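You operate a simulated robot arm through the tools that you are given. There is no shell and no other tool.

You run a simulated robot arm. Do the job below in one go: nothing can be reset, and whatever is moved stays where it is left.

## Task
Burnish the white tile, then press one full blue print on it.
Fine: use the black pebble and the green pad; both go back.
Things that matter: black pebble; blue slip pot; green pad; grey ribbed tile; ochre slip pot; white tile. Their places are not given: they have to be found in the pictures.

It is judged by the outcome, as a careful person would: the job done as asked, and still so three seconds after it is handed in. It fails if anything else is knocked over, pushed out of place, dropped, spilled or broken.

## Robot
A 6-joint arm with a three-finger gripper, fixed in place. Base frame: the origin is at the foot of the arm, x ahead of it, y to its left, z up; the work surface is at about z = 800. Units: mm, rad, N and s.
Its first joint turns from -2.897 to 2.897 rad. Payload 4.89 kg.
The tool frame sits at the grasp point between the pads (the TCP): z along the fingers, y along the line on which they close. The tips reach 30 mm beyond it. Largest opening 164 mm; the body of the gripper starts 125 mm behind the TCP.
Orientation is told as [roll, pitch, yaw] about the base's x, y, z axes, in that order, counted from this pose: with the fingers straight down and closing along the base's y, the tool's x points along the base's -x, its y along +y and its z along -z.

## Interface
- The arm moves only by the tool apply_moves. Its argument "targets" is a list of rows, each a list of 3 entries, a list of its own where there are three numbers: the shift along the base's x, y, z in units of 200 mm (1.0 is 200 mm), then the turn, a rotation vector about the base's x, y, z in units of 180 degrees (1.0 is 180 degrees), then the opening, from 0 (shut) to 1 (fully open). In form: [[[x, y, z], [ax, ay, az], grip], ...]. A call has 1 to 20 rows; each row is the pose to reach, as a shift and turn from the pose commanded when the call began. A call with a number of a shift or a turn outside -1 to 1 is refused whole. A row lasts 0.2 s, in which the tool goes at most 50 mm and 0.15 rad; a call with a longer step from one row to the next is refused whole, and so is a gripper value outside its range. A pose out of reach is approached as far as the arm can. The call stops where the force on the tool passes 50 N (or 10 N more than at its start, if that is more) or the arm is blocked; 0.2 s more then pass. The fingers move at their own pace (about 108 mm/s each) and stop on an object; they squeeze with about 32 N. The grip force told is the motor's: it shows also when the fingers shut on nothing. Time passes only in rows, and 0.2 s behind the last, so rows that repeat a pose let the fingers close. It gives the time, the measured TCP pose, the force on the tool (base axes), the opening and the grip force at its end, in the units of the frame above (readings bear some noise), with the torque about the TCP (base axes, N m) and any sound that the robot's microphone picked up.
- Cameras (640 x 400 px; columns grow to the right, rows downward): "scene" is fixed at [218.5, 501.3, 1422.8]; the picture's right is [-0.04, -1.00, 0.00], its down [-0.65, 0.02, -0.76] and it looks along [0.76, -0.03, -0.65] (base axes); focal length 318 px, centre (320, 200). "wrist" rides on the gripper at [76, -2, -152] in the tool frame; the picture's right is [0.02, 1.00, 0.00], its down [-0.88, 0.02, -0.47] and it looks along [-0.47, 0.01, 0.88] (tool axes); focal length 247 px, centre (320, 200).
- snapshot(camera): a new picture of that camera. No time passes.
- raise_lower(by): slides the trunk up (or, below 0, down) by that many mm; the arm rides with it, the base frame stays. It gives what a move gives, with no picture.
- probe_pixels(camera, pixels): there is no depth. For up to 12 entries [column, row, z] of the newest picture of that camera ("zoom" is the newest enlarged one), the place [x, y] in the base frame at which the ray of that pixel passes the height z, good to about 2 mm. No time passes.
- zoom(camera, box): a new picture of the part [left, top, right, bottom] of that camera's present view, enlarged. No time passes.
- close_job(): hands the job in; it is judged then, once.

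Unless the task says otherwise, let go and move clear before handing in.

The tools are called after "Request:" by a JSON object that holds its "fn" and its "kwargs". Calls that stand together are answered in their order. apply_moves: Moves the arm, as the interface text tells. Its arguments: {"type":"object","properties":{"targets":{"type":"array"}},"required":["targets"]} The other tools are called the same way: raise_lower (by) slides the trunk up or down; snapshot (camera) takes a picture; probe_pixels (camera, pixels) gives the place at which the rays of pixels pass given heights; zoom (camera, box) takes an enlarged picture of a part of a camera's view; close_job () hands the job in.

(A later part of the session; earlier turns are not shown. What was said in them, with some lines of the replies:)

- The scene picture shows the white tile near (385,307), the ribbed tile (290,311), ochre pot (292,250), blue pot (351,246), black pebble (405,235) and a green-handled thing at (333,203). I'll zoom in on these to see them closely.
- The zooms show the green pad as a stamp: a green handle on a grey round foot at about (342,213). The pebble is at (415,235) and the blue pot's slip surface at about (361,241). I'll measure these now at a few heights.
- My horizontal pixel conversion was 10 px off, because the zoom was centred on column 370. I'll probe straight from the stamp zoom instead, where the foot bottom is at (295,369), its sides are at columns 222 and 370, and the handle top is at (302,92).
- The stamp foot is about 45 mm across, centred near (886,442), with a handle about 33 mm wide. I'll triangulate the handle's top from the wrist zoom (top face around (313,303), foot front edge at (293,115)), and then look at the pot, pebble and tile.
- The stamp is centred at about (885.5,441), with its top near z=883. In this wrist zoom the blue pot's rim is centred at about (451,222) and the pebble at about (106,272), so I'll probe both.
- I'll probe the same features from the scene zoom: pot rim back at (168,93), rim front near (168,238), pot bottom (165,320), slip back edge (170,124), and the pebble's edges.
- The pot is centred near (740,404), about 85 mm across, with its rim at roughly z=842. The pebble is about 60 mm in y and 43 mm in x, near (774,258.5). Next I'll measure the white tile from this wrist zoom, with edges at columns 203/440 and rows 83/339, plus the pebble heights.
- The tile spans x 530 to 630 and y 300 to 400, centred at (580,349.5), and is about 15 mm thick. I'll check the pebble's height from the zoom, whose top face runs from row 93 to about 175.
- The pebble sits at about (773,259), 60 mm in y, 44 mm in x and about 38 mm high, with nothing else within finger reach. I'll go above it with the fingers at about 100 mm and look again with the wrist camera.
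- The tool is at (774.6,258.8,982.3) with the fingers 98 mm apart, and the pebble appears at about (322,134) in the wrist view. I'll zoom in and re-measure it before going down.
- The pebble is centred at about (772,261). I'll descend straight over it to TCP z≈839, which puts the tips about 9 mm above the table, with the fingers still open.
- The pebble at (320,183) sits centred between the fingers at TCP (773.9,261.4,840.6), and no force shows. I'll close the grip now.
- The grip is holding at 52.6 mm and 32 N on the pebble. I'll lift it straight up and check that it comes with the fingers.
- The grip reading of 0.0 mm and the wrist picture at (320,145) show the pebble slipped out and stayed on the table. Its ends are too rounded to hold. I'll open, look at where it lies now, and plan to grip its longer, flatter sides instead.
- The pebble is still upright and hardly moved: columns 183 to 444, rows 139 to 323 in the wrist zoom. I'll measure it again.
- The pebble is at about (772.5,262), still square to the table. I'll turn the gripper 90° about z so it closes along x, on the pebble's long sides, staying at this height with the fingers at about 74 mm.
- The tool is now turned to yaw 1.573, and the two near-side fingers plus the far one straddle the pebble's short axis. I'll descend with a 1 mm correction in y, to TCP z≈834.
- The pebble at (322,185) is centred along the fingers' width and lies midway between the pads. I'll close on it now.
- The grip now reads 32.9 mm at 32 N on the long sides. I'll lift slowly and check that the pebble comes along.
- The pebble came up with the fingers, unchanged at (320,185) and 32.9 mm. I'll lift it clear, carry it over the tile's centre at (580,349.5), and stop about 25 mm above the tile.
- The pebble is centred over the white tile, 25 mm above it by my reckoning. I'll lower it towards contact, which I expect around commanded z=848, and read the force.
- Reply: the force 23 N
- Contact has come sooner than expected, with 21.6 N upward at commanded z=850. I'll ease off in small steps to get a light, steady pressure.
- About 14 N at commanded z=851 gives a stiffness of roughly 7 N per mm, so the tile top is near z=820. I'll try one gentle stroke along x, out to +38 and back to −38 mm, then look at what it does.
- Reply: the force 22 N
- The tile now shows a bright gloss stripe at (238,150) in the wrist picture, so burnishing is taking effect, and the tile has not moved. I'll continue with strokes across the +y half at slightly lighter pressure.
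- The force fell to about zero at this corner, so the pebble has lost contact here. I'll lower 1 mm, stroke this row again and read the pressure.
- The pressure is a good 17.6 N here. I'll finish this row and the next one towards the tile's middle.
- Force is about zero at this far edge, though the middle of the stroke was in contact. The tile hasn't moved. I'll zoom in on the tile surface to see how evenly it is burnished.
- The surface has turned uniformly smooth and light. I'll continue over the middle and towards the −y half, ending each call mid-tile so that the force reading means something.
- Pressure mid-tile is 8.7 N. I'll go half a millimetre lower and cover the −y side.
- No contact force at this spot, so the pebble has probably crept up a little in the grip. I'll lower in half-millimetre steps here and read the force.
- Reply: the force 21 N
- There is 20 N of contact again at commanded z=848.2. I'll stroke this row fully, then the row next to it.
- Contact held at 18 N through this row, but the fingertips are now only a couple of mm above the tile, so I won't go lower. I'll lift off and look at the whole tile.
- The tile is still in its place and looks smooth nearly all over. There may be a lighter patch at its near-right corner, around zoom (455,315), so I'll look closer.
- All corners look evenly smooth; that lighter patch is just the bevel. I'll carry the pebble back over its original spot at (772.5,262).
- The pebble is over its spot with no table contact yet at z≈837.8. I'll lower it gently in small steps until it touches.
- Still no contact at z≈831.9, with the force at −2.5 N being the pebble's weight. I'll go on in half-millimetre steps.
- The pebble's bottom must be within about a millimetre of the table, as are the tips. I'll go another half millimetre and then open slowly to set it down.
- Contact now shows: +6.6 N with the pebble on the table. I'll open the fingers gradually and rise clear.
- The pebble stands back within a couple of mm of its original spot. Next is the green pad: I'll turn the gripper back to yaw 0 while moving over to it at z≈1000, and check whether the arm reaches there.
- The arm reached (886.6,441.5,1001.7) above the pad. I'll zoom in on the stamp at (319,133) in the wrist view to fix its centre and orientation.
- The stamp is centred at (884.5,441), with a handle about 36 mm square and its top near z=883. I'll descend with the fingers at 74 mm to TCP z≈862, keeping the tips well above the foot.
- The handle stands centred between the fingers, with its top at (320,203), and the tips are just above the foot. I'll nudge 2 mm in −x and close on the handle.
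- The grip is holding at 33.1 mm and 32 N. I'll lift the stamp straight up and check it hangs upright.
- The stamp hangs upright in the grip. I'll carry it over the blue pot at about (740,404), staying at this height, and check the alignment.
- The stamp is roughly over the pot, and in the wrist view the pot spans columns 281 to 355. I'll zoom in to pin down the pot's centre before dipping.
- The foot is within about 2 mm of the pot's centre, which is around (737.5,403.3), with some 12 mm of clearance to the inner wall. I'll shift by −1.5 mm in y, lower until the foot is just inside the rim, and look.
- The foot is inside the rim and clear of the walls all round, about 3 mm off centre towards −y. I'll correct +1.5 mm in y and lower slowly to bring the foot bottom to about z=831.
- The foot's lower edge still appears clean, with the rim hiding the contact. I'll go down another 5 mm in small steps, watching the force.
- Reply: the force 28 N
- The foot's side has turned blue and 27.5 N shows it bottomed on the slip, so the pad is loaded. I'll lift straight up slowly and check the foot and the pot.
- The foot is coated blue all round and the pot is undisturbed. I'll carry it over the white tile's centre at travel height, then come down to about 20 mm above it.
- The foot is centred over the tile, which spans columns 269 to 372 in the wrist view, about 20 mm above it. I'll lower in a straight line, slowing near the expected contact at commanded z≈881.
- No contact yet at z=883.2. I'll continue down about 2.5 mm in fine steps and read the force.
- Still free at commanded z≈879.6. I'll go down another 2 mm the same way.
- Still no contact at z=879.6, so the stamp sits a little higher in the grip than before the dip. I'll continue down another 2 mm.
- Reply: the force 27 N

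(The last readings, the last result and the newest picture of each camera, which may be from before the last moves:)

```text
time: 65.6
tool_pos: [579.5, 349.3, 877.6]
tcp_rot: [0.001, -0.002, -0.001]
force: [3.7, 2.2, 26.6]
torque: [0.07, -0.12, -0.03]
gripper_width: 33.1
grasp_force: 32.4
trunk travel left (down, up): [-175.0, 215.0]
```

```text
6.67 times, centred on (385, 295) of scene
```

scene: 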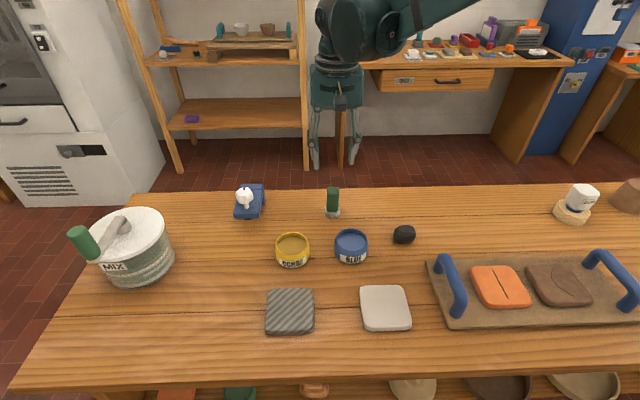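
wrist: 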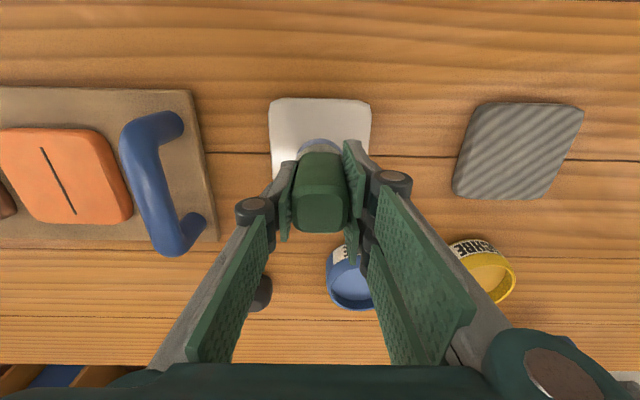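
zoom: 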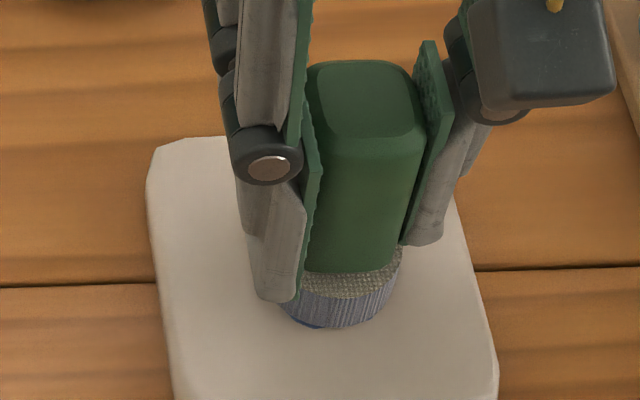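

Contact is firm at 26.6 N, and the torque puts the centre of pressure within about 5 mm of the foot's centre, so the foot lies flat. I'll hold still for a second without moving.

Request:
{"fn": "apply_moves", "kwargs": {"targets": [[[0, 0, 0], [0, 0, 0], 0.0], [[0, 0, 0], [0, 0, 0], 0.0], [[0, 0, 0], [0, 0, 0], 0.0], [[0, 0, 0], [0, 0, 0], 0.0]]}}

Request:
{"fn": "zoom", "kwargs": {"camera": "scene", "box": [360, 285, 410, 325]}}

```text
time: 66.6
tool_pos: [579.7, 349.4, 877.7]
tcp_rot: [0.0, 0.0, -0.001]
force: [1.8, 0.5, 25.9]
torque: [0.06, -0.03, 0.0]
gripper_width: 33.1
grasp_force: 32.1
trunk travel left (down, up): [-175.0, 215.0]
```

```text
10.00 times, centred on (385, 305) of scene
```

zoom: 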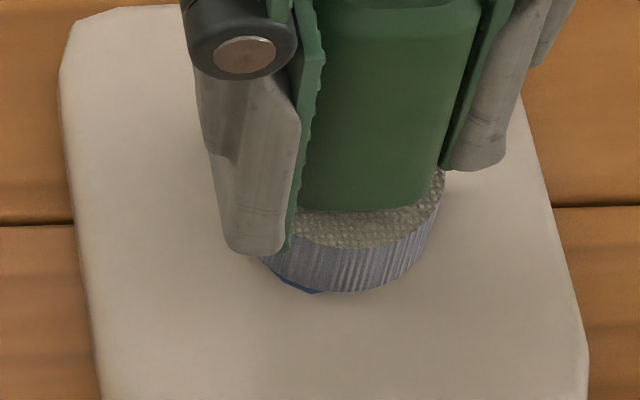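

Pressure held steady at 26 N with no drift, and a blue edge shows under the foot at (300,283). I'll lift straight up, slowly at first, and look at the print.

Request:
{"fn": "apply_moves", "kwargs": {"targets": [[[0, 0, 0.01], [0, 0, 0], 0.0], [[0, 0, 0.025], [0, 0, 0], 0.0], [[0, 0, 0.06], [0, 0, 0], 0.0], [[0, 0, 0.15], [0, 0, 0], 0.0], [[0, 0, 0.3], [0, 0, 0], 0.0], [[0, 0, 0.45], [0, 0, 0], 0.0], [[0, 0, 0.45], [0, 0, 0], 0.0]]}}

Request:
{"fn": "snapshot", "kwargs": {"camera": "wrist"}}

Request:
{"fn": "zoom", "kwargs": {"camera": "scene", "box": [340, 220, 430, 335]}}

```text
time: 68.2
tool_pos: [580.2, 349.0, 967.2]
tcp_rot: [0.001, 0.001, 0.0]
force: [-0.1, -1.1, -1.2]
torque: [0.03, -0.05, 0.0]
gripper_width: 33.1
grasp_force: 31.8
trunk travel left (down, up): [-175.0, 215.0]
```

```text
taken
```

wrist: 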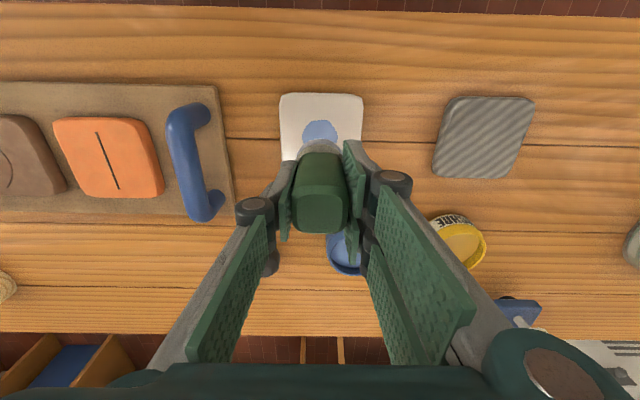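

```text
3.48 times, centred on (385, 278) of scene
```

zoom: 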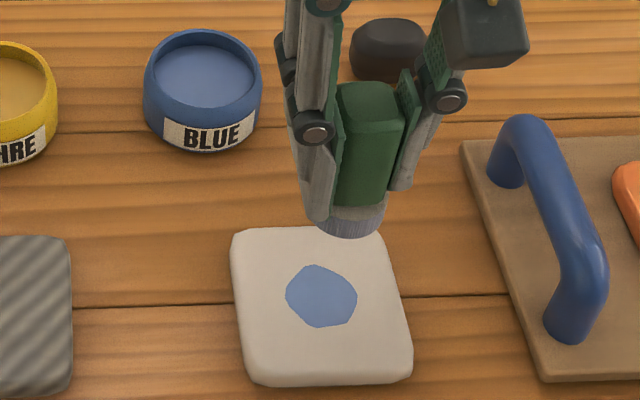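

A blue print is on the tile, at zoom (321,296). I'll look closer to judge whether it is full.

Request:
{"fn": "zoom", "kwargs": {"camera": "scene", "box": [360, 283, 412, 330]}}

Request:
{"fn": "zoom", "kwargs": {"camera": "scene", "box": [365, 262, 405, 290]}}

Request:
{"fn": "zoom", "kwargs": {"camera": "wrist", "box": [270, 85, 370, 165]}}

```text
8.51 times, centred on (386, 306) of scene
```

zoom: 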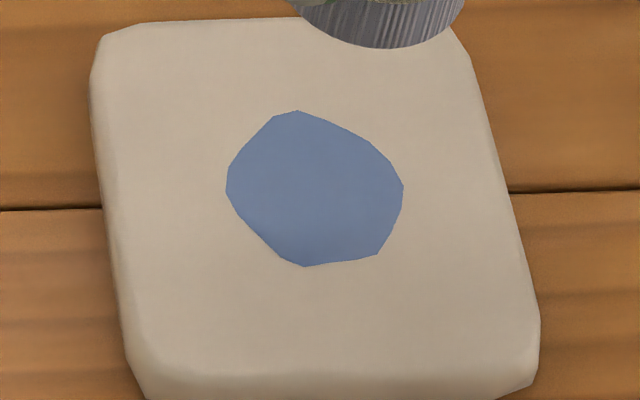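

```text
14.29 times, centred on (385, 276) of scene
```

zoom: 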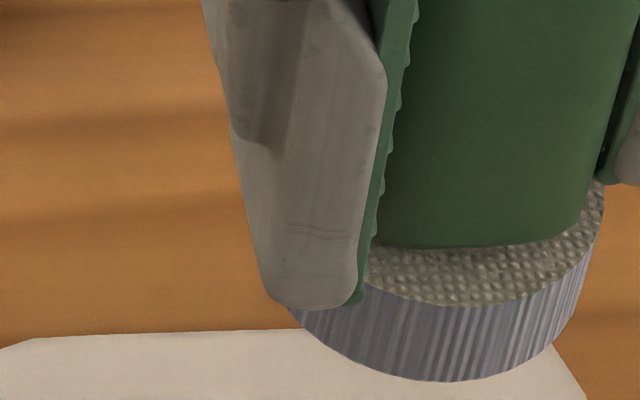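

```text
5.00 times, centred on (320, 125) of wrist
```

zoom: 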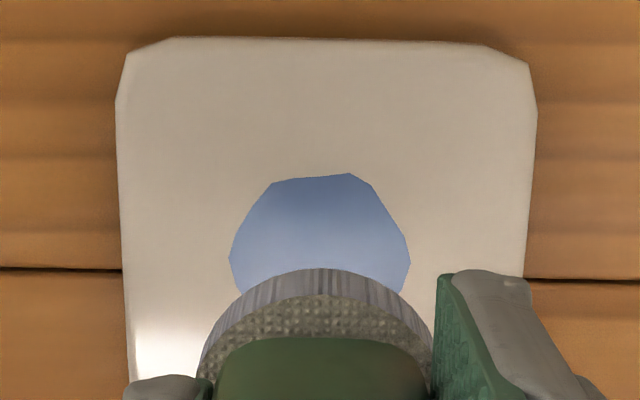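

The print looks like a solid disc with no gaps. I'll measure its extent against the foot's 45 mm.

Request:
{"fn": "zoom", "kwargs": {"camera": "scene", "box": [360, 283, 412, 330]}}

Request:
{"fn": "probe_pixels", "kwargs": {"camera": "wrist", "pixels": [[301.8, 137, 818], [338, 137, 818], [325.8, 119.6, 818]]}}

```text
8.51 times, centred on (386, 306) of scene
```

zoom: 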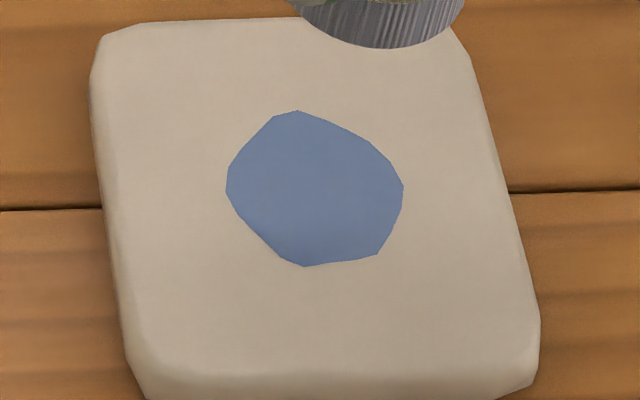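

```text
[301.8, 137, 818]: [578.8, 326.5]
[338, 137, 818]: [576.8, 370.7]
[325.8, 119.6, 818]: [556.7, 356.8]
```

Request:
{"fn": "probe_pixels", "kwargs": {"camera": "zoom", "pixels": [[227, 188, 818], [403, 186, 818], [297, 110, 818], [304, 266, 818], [272, 118, 818], [377, 253, 818], [388, 160, 818], [248, 224, 818]]}}

```text
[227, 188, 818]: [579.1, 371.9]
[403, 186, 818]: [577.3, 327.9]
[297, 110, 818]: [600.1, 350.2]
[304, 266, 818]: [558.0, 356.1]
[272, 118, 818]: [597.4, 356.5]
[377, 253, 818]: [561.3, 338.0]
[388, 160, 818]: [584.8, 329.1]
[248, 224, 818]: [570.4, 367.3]
```

The print measures about 44 by 42 mm, centred at (579,350): a full disc matching the foot. Next I'll take the pad back towards its original place, in two legs at travel height.

Request:
{"fn": "apply_moves", "kwargs": {"targets": [[[0.19, 0.0572, 0], [0, 0, 0], 0.0], [[0.38, 0.1144, 0], [0, 0, 0], 0.0], [[0.57, 0.1716, 0], [0, 0, 0], 0.0], [[0.76, 0.2288, 0], [0, 0, 0], 0.0], [[0.9485, 0.286, 0], [0, 0, 0], 0.0]]}}

Request:
{"fn": "apply_moves", "kwargs": {"targets": [[[0.19, 0.0572, 0], [0, 0, 0], 0.0], [[0.38, 0.1144, 0], [0, 0, 0], 0.0], [[0.569, 0.1715, 0], [0, 0, 0], 0.0], [[0.569, 0.1715, -0.15], [0, 0, 0], 0.0], [[0.569, 0.1715, -0.3], [0, 0, 0], 0.0], [[0.569, 0.1715, -0.42], [0, 0, 0], 0.0], [[0.569, 0.1715, -0.46], [0, 0, 0], 0.0], [[0.569, 0.1715, -0.46], [0, 0, 0], 0.0]]}}

Request:
{"fn": "zoom", "kwargs": {"camera": "scene", "box": [280, 140, 390, 230]}}

Request:
{"fn": "snapshot", "kwargs": {"camera": "wrist"}}

```text
time: 69.4
tool_pos: [769.6, 404.8, 967.3]
tcp_rot: [0.001, 0.001, 0.0]
force: [-1.2, -0.4, 0.3]
torque: [0.08, -0.18, -0.01]
gripper_width: 33.1
grasp_force: 32.2
trunk travel left (down, up): [-175.0, 215.0]
```

```text
time: 71.2
tool_pos: [884.0, 441.9, 874.1]
tcp_rot: [0.001, 0.0, 0.0]
force: [0.5, -0.3, -0.9]
torque: [0.01, 0.03, -0.02]
gripper_width: 33.2
grasp_force: 31.8
trunk travel left (down, up): [-175.0, 215.0]
```

```text
4.44 times, centred on (335, 185) of scene
```

zoom: 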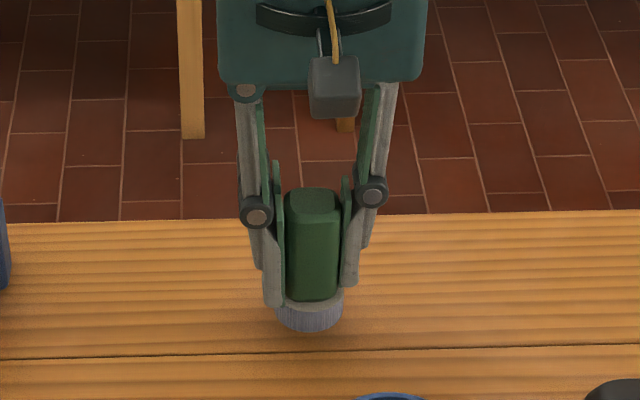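

```text
taken
```

wrist: 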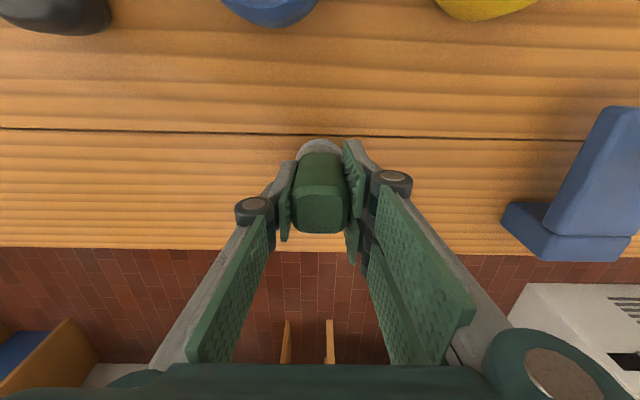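

The pad is above its original spot at (884,442), with the foot roughly 10 to 15 mm above the table. I'll lower it carefully.

Request:
{"fn": "apply_moves", "kwargs": {"targets": [[[0, 0, -0.03], [0, 0, 0], 0.0], [[0, 0, -0.05], [0, 0, 0], 0.0], [[0, 0, -0.058], [0, 0, 0], 0.0], [[0, 0, -0.062], [0, 0, 0], 0.0], [[0, 0, -0.062], [0, 0, 0], 0.0]]}}

```text
time: 72.4
tool_pos: [884.6, 440.3, 862.0]
tcp_rot: [0.002, -0.001, -0.001]
force: [0.5, -0.2, -1.4]
torque: [0.02, 0.03, 0.02]
gripper_width: 33.0
grasp_force: 32.4
trunk travel left (down, up): [-175.0, 215.0]
```

Not touching yet at z=862.0. I'll continue in fine steps of about 0.7 mm.

Request:
{"fn": "apply_moves", "kwargs": {"targets": [[[0, 0, -0.004], [0, 0, 0], 0.0], [[0, 0, -0.008], [0, 0, 0], 0.0], [[0, 0, -0.01], [0, 0, 0], 0.0], [[0, 0, -0.01], [0, 0, 0], 0.0]]}}

```text
time: 73.4
tool_pos: [883.6, 438.4, 859.4]
tcp_rot: [0.0, 0.0, 0.001]
force: [0.6, 0.0, -1.3]
torque: [-0.02, 0.0, -0.01]
gripper_width: 33.3
grasp_force: 31.8
trunk travel left (down, up): [-175.0, 215.0]
```

Request:
{"fn": "apply_moves", "kwargs": {"targets": [[[0, 0, -0.003], [0, 0, 0], 0.0], [[0, 0, -0.006], [0, 0, 0], 0.0], [[0, 0, -0.006], [0, 0, 0], 0.0]]}}

Request:
{"fn": "zoom", "kwargs": {"camera": "scene", "box": [310, 180, 360, 222]}}

```text
time: 74.2
tool_pos: [883.8, 440.1, 860.1]
tcp_rot: [0.001, 0.0, 0.001]
force: [3.1, -0.6, 8.6]
torque: [-0.11, -0.06, -0.01]
gripper_width: 33.0
grasp_force: 32.1
trunk travel left (down, up): [-175.0, 215.0]
```

```text
9.52 times, centred on (335, 201) of scene
```

zoom: 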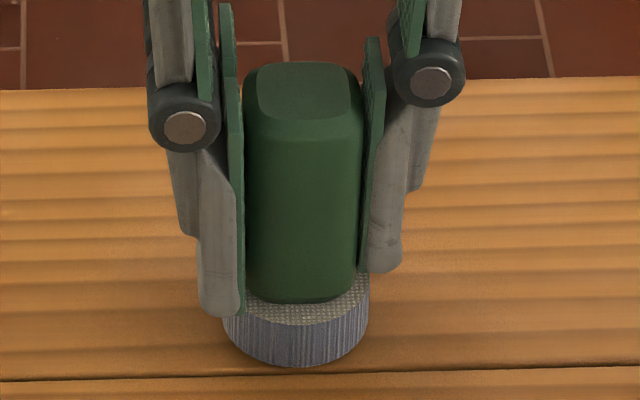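

The foot is on the table with 8.6 N, and its outline (columns 223 to 370, bottom row 366) matches the starting picture. I'll open the fingers slowly, then rise straight up.

Request:
{"fn": "apply_moves", "kwargs": {"targets": [[[0, 0, 0.003], [0, 0, 0], 0.21], [[0, 0, 0.003], [0, 0, 0], 0.25], [[0, 0, 0.003], [0, 0, 0], 0.35], [[0, 0, 0.003], [0, 0, 0], 0.45], [[0, 0, 0.003], [0, 0, 0], 0.45], [[0, 0, 0.1], [0, 0, 0], 0.45], [[0, 0, 0.3], [0, 0, 0], 0.45], [[0, 0, 0.5], [0, 0, 0], 0.45], [[0, 0, 0.7], [0, 0, 0], 0.45], [[0, 0, 0.9], [0, 0, 0], 0.45], [[0, 0, 0.9], [0, 0, 0], 0.45]]}}

Request:
{"fn": "snapshot", "kwargs": {"camera": "scene"}}

Request:
{"fn": "zoom", "kwargs": {"camera": "scene", "box": [310, 180, 360, 222]}}

Request:
{"fn": "snapshot", "kwargs": {"camera": "wrist"}}

```text
time: 76.6
tool_pos: [883.9, 443.1, 1038.8]
tcp_rot: [0.001, 0.0, 0.0]
force: [-1.0, 0.1, -0.5]
torque: [-0.01, -0.04, 0.02]
gripper_width: 73.7
grasp_force: 0.0
trunk travel left (down, up): [-175.0, 215.0]
```

```text
taken
```

scene: 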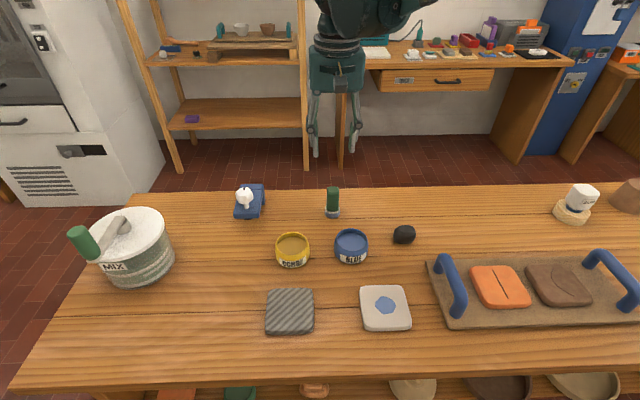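

```text
9.52 times, centred on (335, 201) of scene
```

zoom: 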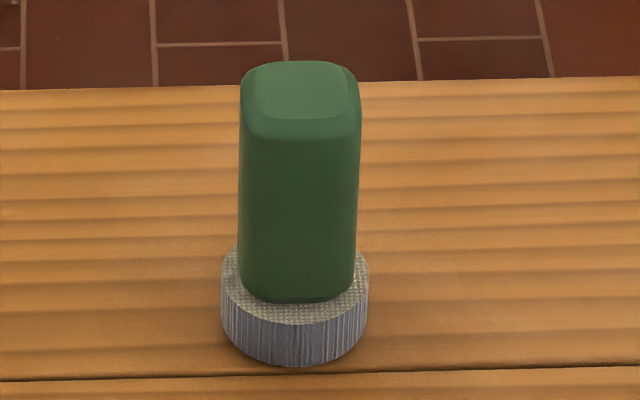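

```text
taken
```

wrist: 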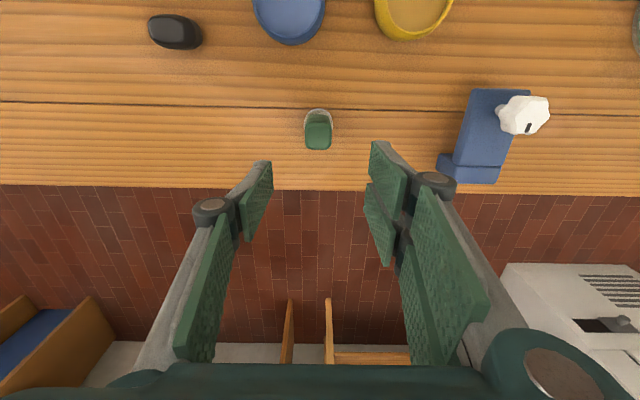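

The pad is back upright in its original place and everything else looks unmoved; the tile carries one blue print. I'll move clear towards the starting pose and take a last look from above.

Request:
{"fn": "apply_moves", "kwargs": {"targets": [[[-0.15, -0.04, 0.12], [0, 0, 0], 0.45], [[-0.35, -0.09, 0.2], [0, 0, 0], 0.45], [[-0.55, -0.14, 0.3], [0, 0, 0], 0.45], [[-0.75, -0.19, 0.4], [0, 0, 0], 0.45], [[-0.95, -0.24, 0.5], [0, 0, 0], 0.45], [[-0.98, -0.3, 0.7], [0, 0, 0], 0.45], [[-0.98, -0.3, 0.7], [0, 0, 0], 0.45]]}}

Request:
{"fn": "snapshot", "kwargs": {"camera": "wrist"}}

Request:
{"fn": "zoom", "kwargs": {"camera": "scene", "box": [220, 170, 440, 345]}}

```text
time: 78.2
tool_pos: [687.4, 378.5, 1178.3]
tcp_rot: [-0.001, 0.001, 0.0]
force: [-0.1, -0.3, 0.3]
torque: [0.06, -0.13, 0.02]
gripper_width: 73.8
grasp_force: 0.0
trunk travel left (down, up): [-175.0, 215.0]
```

```text
taken
```

wrist: 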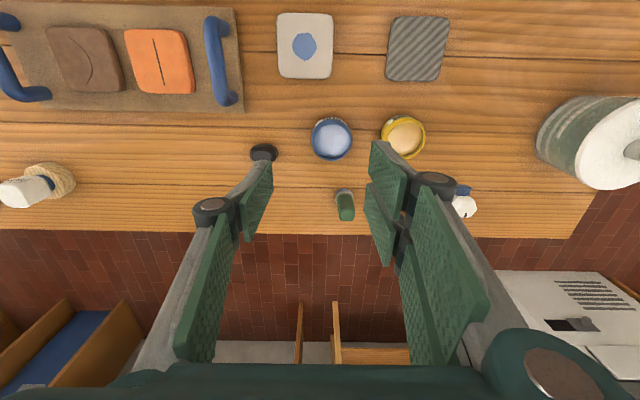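

```text
2.29 times, centred on (330, 258) of scene
```

zoom: 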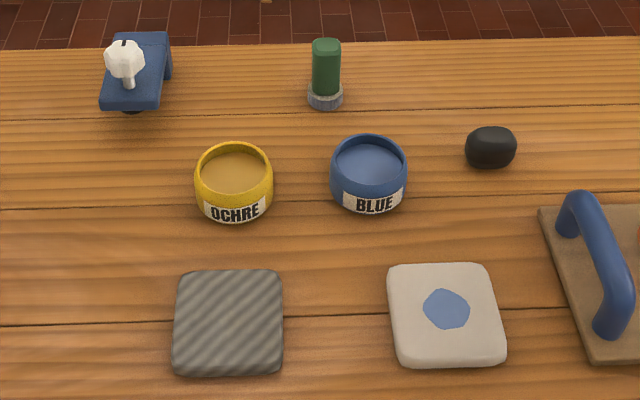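

The last pictures show the burnished tile in place with one full blue print. The pebble and the green pad are back where they started, the pots and other things are unmoved, and the arm is clear with its fingers empty. I'm handing the job in.

Request:
{"fn": "close_job", "kwargs": {}}

```text
The job is handed in.
```

The white tile is burnished and has one blue print on it, and I've handed the job in. I haven't seen the verdict.

- **Burnish:** I rubbed the pebble over the whole tile, mostly at about 9–22 N. It touched lightly or not at all at a few spots near the edges and on the −y side. I redid some of those spots, but not the far (+x) edge. In the pictures the surface looks evenly smooth and shiny, and the tile did not move.
- **Print:** I dipped the green pad in the blue pot and pressed it on the tile once, at about 26 N for a little over a second. The print is a solid disc about 44 by 42 mm in the middle of the tile, close to the pad's 45 mm foot. Its outline is slightly irregular.
- **Put back:** The pebble and the pad are both upright within a few millimetres of where they started. The pad's foot still has blue slip on it.
- **Pebble slip:** On my first try the pebble slipped out of the fingers as I lifted, but it stayed standing on the table. I gripped it again along its long sides.

Nothing else on the table looks moved, and the arm is clear with its fingers empty.
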